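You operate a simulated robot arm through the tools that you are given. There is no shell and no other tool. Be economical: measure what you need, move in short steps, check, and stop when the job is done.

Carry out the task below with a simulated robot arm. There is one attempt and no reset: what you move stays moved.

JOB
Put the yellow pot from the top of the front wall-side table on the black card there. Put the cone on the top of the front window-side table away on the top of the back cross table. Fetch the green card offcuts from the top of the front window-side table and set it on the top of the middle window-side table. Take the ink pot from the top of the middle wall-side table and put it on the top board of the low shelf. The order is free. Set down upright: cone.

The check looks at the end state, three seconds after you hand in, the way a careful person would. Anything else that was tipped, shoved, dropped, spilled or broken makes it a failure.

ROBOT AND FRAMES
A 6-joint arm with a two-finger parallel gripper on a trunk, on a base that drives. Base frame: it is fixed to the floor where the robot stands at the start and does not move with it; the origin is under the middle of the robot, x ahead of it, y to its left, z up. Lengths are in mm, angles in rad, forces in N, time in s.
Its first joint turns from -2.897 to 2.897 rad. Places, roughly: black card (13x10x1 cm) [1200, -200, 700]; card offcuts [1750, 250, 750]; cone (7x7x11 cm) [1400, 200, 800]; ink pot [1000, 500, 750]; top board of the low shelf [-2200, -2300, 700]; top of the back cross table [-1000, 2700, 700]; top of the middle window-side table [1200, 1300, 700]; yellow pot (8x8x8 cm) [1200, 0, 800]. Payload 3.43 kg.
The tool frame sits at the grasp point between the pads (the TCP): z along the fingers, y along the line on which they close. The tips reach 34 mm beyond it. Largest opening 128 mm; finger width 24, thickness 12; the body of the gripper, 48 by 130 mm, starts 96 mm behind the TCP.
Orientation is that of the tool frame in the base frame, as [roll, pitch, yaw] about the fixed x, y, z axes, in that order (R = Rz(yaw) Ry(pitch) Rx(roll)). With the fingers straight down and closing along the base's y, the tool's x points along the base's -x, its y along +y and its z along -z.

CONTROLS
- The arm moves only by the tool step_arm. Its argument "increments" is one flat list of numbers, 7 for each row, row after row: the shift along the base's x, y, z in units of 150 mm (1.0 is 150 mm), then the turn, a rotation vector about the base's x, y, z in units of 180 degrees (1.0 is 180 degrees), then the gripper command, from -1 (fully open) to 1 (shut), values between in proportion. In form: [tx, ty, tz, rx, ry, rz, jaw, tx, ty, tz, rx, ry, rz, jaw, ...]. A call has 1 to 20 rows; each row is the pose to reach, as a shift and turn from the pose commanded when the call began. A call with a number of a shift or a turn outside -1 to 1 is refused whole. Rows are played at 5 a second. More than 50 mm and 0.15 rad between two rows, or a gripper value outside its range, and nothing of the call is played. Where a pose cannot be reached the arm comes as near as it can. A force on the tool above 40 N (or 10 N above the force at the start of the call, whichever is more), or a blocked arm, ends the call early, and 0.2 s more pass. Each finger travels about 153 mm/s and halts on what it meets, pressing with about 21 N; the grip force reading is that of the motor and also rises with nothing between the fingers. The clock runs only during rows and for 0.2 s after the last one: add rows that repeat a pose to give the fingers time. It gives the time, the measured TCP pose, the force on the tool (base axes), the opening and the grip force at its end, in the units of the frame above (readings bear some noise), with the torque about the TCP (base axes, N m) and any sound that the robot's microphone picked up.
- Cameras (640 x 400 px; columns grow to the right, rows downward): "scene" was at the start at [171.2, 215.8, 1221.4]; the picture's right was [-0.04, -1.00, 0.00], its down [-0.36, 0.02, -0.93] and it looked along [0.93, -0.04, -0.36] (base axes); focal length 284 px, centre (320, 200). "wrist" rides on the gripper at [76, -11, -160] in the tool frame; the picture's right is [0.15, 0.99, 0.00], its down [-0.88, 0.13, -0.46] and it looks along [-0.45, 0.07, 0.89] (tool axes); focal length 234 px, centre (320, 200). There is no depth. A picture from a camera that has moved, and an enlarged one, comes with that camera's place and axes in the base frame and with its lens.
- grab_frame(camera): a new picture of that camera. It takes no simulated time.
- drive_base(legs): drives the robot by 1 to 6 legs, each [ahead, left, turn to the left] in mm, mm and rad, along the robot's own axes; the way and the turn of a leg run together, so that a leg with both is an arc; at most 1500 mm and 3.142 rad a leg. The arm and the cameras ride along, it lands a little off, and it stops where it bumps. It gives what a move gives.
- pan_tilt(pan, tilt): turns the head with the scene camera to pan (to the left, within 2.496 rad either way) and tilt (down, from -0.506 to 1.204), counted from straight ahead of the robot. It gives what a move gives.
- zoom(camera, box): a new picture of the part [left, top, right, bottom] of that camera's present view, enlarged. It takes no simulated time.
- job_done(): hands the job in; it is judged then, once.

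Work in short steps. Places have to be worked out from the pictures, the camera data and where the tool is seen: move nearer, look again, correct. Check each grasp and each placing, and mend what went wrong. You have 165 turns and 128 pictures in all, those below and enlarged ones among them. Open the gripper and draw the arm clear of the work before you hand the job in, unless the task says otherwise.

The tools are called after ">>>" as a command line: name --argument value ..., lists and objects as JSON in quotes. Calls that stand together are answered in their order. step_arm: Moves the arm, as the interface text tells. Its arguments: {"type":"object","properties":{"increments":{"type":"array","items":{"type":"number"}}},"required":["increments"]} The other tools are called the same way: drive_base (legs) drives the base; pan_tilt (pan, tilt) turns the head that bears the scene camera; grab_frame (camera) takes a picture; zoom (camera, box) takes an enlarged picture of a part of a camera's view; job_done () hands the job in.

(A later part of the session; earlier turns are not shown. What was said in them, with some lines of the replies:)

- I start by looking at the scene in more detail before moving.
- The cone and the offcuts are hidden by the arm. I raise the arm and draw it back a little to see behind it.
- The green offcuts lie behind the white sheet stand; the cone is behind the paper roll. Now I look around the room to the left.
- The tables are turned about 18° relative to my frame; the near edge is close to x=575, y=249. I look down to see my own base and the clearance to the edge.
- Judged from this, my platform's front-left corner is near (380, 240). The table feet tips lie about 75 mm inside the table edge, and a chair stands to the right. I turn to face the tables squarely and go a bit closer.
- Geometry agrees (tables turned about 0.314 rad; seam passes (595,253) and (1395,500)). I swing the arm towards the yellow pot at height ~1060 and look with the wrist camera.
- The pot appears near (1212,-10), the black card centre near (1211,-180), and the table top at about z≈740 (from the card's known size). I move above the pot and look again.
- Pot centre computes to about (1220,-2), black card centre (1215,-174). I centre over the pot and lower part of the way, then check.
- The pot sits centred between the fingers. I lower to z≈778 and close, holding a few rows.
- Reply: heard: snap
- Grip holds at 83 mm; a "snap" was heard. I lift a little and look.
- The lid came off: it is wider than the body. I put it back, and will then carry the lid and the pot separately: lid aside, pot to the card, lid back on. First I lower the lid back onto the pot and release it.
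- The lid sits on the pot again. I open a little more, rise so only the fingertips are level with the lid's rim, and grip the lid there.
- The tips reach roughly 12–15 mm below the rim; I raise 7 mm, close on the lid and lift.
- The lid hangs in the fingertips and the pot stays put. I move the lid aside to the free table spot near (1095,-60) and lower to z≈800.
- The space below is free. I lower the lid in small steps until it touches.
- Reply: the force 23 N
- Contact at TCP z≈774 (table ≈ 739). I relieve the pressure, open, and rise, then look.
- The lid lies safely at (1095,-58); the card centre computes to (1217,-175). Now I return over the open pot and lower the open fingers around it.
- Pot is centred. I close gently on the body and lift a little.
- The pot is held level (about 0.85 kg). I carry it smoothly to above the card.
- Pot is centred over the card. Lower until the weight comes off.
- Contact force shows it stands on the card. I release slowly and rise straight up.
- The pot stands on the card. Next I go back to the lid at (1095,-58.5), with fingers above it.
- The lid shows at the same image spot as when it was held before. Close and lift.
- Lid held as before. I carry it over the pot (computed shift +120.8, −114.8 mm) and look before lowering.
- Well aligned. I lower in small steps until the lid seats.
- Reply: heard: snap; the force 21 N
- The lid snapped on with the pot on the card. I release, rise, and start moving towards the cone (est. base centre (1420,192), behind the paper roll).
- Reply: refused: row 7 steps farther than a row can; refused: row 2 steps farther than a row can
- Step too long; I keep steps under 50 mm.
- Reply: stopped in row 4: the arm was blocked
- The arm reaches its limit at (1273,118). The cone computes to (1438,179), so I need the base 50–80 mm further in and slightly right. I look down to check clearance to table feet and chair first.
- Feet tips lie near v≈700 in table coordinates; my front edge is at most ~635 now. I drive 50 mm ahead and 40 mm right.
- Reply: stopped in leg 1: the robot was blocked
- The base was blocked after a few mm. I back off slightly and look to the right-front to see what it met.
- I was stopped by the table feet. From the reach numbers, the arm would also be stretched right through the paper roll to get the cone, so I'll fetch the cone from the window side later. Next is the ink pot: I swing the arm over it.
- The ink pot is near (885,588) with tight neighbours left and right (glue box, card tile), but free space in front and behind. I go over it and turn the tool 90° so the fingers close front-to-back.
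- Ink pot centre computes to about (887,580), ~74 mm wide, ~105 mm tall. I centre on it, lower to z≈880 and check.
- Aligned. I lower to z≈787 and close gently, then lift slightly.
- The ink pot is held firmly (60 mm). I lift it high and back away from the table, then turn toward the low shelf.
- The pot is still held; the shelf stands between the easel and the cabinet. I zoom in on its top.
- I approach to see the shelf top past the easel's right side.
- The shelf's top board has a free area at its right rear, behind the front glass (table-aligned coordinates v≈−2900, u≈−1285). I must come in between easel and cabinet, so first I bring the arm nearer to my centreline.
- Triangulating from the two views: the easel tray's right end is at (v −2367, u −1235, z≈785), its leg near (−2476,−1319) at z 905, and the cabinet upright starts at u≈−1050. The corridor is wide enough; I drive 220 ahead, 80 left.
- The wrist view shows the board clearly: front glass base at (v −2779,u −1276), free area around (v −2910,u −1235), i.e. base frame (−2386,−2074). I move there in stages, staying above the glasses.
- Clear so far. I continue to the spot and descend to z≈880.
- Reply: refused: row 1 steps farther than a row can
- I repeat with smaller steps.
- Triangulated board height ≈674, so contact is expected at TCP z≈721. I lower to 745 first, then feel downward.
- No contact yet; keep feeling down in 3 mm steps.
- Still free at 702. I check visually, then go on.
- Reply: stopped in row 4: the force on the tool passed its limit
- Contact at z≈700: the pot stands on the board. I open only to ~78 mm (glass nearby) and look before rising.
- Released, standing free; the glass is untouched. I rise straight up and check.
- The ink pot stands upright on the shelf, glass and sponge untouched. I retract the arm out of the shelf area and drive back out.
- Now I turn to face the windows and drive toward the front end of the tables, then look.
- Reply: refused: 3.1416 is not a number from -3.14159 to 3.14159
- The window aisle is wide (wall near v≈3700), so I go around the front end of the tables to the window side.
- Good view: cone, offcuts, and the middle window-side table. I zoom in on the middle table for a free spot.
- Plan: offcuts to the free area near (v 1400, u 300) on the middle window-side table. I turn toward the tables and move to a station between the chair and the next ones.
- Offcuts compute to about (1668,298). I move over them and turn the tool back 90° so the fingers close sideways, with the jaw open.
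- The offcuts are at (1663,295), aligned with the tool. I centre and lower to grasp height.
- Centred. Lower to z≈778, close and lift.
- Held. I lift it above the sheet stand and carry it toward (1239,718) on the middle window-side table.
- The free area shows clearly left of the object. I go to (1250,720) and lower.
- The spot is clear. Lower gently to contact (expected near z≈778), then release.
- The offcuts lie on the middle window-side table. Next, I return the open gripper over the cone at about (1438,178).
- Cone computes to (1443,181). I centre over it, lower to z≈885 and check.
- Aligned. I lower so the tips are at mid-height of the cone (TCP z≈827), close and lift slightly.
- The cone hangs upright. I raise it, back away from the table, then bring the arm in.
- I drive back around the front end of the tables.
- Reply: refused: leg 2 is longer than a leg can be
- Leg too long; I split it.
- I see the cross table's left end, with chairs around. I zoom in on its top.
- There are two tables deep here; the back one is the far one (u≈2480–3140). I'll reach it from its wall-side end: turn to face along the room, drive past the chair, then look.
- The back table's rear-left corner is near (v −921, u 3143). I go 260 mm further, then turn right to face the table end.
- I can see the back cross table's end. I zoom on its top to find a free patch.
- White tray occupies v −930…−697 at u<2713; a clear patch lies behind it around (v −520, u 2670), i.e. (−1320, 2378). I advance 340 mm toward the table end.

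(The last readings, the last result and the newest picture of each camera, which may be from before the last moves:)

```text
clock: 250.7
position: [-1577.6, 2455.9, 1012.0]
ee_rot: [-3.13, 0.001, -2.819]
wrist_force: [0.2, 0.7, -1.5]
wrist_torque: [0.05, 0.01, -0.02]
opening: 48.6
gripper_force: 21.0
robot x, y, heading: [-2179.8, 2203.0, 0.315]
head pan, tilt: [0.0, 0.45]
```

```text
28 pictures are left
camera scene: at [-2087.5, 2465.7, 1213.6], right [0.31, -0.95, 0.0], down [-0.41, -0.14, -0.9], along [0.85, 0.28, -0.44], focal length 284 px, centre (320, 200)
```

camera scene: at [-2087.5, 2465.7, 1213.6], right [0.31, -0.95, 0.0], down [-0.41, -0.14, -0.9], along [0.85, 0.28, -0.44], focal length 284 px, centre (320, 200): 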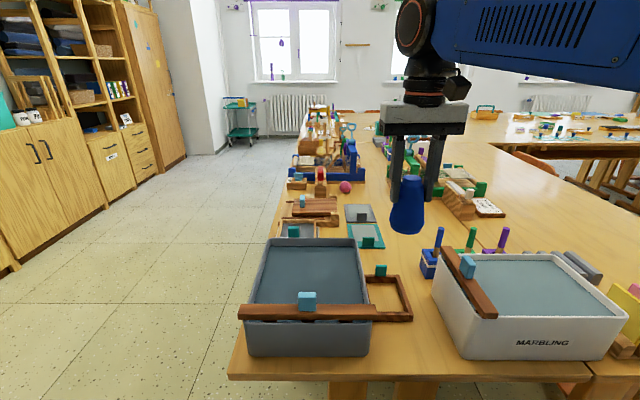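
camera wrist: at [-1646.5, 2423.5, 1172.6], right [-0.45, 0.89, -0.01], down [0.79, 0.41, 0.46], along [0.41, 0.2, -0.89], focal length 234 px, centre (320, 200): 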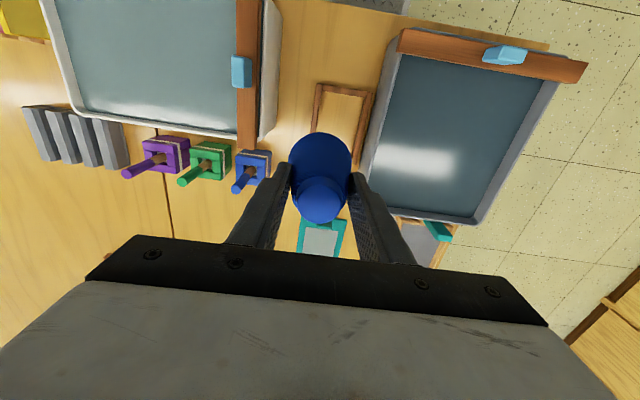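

From here I see three stamps behind the white tray; the free patch is around (v −480, u 2700) = (−1291, 2419). I move the cone over it and look.

>>> step_arm --increments '[0.25, -0.03, 0, 0, 0, 0, 1, 0.5, -0.06, 0, 0, 0, 0, 1, 0.75, -0.09, 0, 0, 0, 0, 1, 0.95, -0.12, 0, 0, 0, 0, 1]'

>>> step_arm --increments '[0.25, -0.03, 0, 0, 0, 0, 1, 0.5, -0.06, 0, 0, 0, 0, 1, 0.75, -0.09, 0, 0, 0, 0, 1, 0.96, -0.125, -0.1, 0, 0, 0, 1, 0.96, -0.125, -0.35, 0, 0, 0, 1]'

>>> grab_frame --camera "wrist"

>>> zoom --camera "scene" --box '[320, 100, 520, 290]'

```text
clock: 251.7
position: [-1433.4, 2436.3, 1010.5]
ee_rot: [-3.13, 0.002, -2.819]
wrist_force: [-0.7, -1.1, -1.4]
wrist_torque: [0.02, -0.06, -0.02]
opening: 48.6
gripper_force: 20.5
robot x, y, heading: [-2177.2, 2203.1, 0.319]
head pan, tilt: [0.0, 0.45]
```

```text
clock: 252.9
position: [-1287.9, 2419.1, 960.1]
ee_rot: [-3.13, 0.002, -2.82]
wrist_force: [0.1, -0.4, -0.5]
wrist_torque: [0.03, -0.03, -0.02]
opening: 48.5
gripper_force: 21.0
robot x, y, heading: [-2180.4, 2203.9, 0.321]
head pan, tilt: [0.0, 0.45]
```

```text
27 pictures are left
camera wrist: at [-1358.3, 2386.0, 1121.6], right [-0.45, 0.89, -0.01], down [0.79, 0.41, 0.46], along [0.41, 0.2, -0.89], focal length 234 px, centre (320, 200)
```

wrist: 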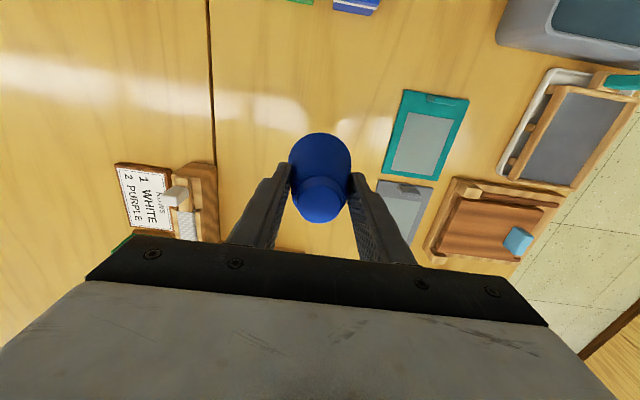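

```text
2.11 times, centred on (420, 195) of scene
camera zoom: at [-2087.6, 2465.6, 1213.6], right [0.31, -0.95, 0.0], down [-0.41, -0.14, -0.9], along [0.85, 0.28, -0.44], focal length 597 px, centre (110, 210)
```

zoom: 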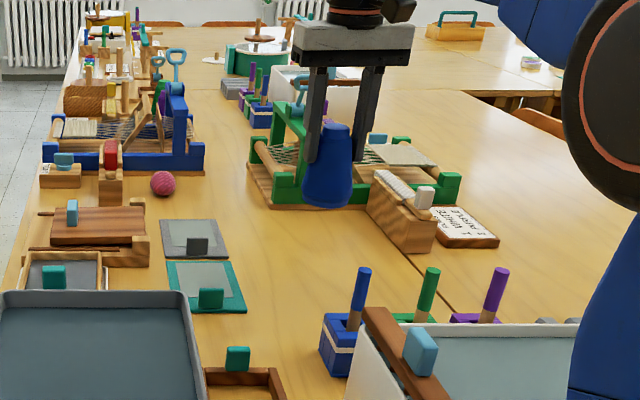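

The landing point is bare table, clear of seam, tile and loom. I lower to z≈845, then feel for contact.

>>> step_arm --increments '[0, 0, -0.3, 0, 0, 0, 1, 0, 0, -0.55, 0, 0, 0, 1, 0, 0, -0.75, 0, 0, 0, 1, 0, 0, -0.77, 0, 0, 0, 1]'

>>> step_arm --increments '[0, 0, -0.03, 0, 0, 0, 1, 0, 0, -0.06, 0, 0, 0, 1, 0, 0, -0.09, 0, 0, 0, 1, 0, 0, -0.11, 0, 0, 0, 1, 0, 0, -0.11, 0, 0, 0, 1]'

>>> zoom --camera "scene" --box '[340, 130, 500, 250]'

```text
clock: 253.9
position: [-1290.2, 2421.2, 843.8]
ee_rot: [-3.128, 0.001, -2.824]
wrist_force: [0.8, 0.4, -1.1]
wrist_torque: [0.01, 0.0, 0.0]
opening: 48.4
gripper_force: 21.0
robot x, y, heading: [-2178.8, 2201.0, 0.318]
head pan, tilt: [0.0, 0.45]
```

```text
clock: 255.1
position: [-1289.2, 2418.9, 827.6]
ee_rot: [-3.128, 0.002, -2.822]
wrist_force: [3.7, 0.1, 22.7]
wrist_torque: [0.09, -0.27, -0.11]
opening: 49.5
gripper_force: 20.8
robot x, y, heading: [-2181.5, 2204.1, 0.323]
head pan, tilt: [0.0, 0.45]
```

```text
3.33 times, centred on (420, 190) of scene
camera zoom: at [-2088.1, 2465.5, 1213.7], right [0.31, -0.95, 0.0], down [-0.41, -0.14, -0.9], along [0.85, 0.28, -0.43], focal length 945 px, centre (-13, 233)
```

zoom: 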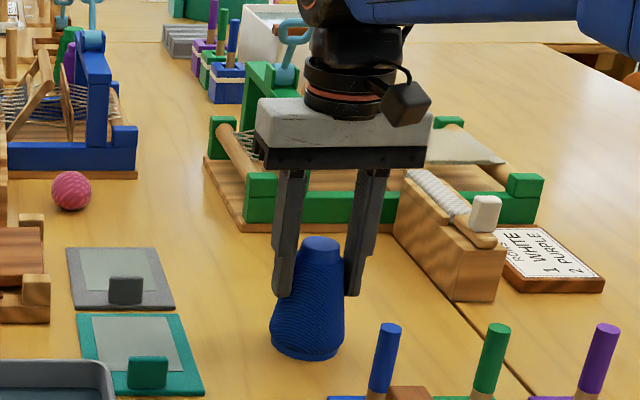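

Contact with the table at z≈828. I ease the pressure, open gently and rise straight up.

>>> step_arm --increments '[0, 0, 0.008, 0, 0, 0, 1, 0, 0, 0.008, 0, 0, 0, 0.2, 0, 0, 0.008, 0, 0, 0, 0, 0, 0, 0.008, 0, 0, 0, -0.4, 0, 0, 0.008, 0, 0, 0, -0.6, 0, 0, 0.15, 0, 0, 0, -0.6, 0, 0, 0.4, 0, 0, 0, -0.6, 0, 0, 0.7, 0, 0, 0, -0.6, 0, 0, 1, 0, 0, 0, -0.6]'

>>> grab_frame --camera "wrist"

>>> zoom --camera "scene" --box '[340, 130, 500, 250]'

```text
clock: 257.1
position: [-1290.5, 2416.9, 976.0]
ee_rot: [-3.129, 0.0, -2.822]
wrist_force: [-0.8, 0.8, 0.5]
wrist_torque: [-0.02, 0.02, -0.01]
opening: 102.3
gripper_force: 0.0
robot x, y, heading: [-2181.5, 2203.2, 0.32]
head pan, tilt: [0.0, 0.45]
```

```text
24 pictures are left
camera wrist: at [-1360.1, 2385.5, 1137.3], right [-0.45, 0.89, -0.01], down [0.79, 0.41, 0.45], along [0.41, 0.19, -0.89], focal length 234 px, centre (320, 200)
```

wrist: 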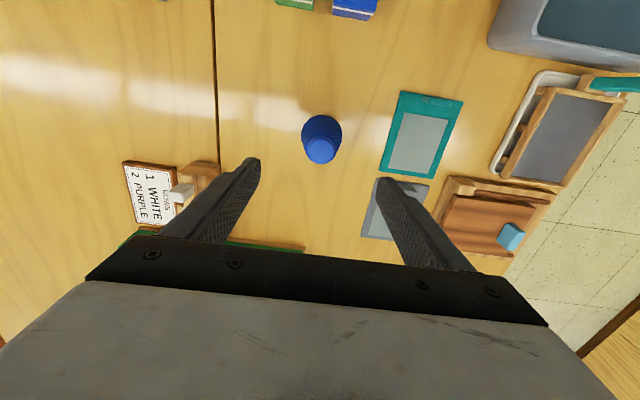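

```text
3.33 times, centred on (420, 190) of scene
camera zoom: at [-2087.3, 2465.7, 1213.6], right [0.31, -0.95, 0.0], down [-0.41, -0.14, -0.9], along [0.85, 0.28, -0.44], focal length 945 px, centre (-13, 233)
```

zoom: 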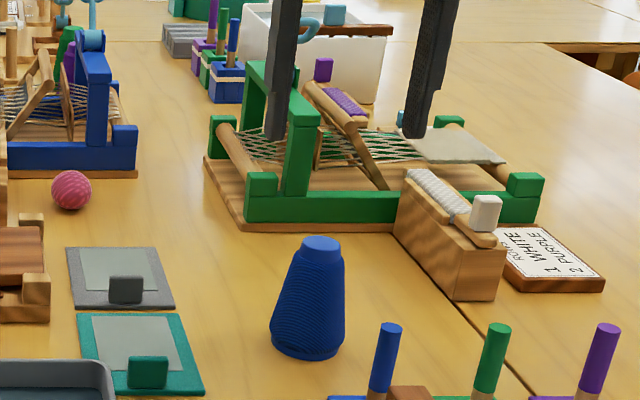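

The cone stands upright on the back cross table and nothing else moved. I open the gripper fully, rise a bit and back the robot away.

>>> step_arm --increments '[0, 0, 0.2, 0, 0, 0, -1, 0, 0, 0.4, 0, 0, 0, -1, 0, 0, 0.4, 0, 0, 0, -1]'

>>> drive_base --legs '[[-450, 0, 0]]'

>>> grab_frame --camera "scene"

```text
clock: 257.9
position: [-1289.7, 2418.4, 1039.9]
ee_rot: [-3.129, 0.002, -2.82]
wrist_force: [0.0, -0.4, 0.2]
wrist_torque: [-0.02, -0.02, 0.01]
opening: 127.8
gripper_force: 0.1
robot x, y, heading: [-2177.6, 2204.7, 0.32]
head pan, tilt: [0.0, 0.45]
```

```text
clock: 260.6
position: [-1719.0, 2277.4, 1039.1]
ee_rot: [-3.13, 0.002, -2.822]
wrist_force: [0.6, 0.2, -0.4]
wrist_torque: [0.01, 0.01, 0.02]
opening: 128.3
gripper_force: 0.2
robot x, y, heading: [-2609.9, 2062.2, 0.317]
head pan, tilt: [0.0, 0.45]
```

```text
22 pictures are left
camera scene: at [-2516.6, 2323.8, 1213.6], right [0.31, -0.95, 0.0], down [-0.41, -0.14, -0.9], along [0.85, 0.28, -0.44], focal length 284 px, centre (320, 200)
```

scene: 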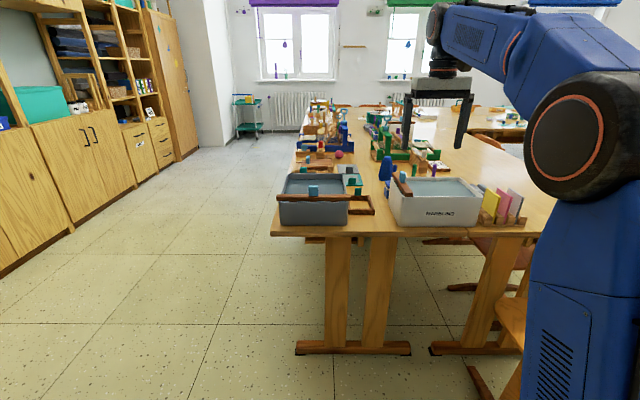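

All four items are in place, the cone stands upright, and the arm is clear; I hand in.

>>> job_done

```text
The job is handed in.
```

I moved all four items and handed the job in; nothing else looked tipped or shoved in the pictures I took.

- **Yellow pot:** it stands on the black card with its lid on. The lid came off when I first gripped it, so I moved the lid and the open pot separately. It snapped back on once the pot was on the card.
- **Ink pot:** it is on the top board of the low shelf, at the right rear behind the glass.
- **Green card offcuts:** they are on the middle window-side table, in the free area between the leaf tray and the seam with the wall-side table.
- **Cone:** it stands upright on the back cross table. There are two cross tables there, and I took the farther one as the back cross table because it matches the given coordinates.

The base bumped something once while I was working at the near side, most likely a table foot. It stopped after a few millimetres and I backed off; nothing on the tables looked shifted.
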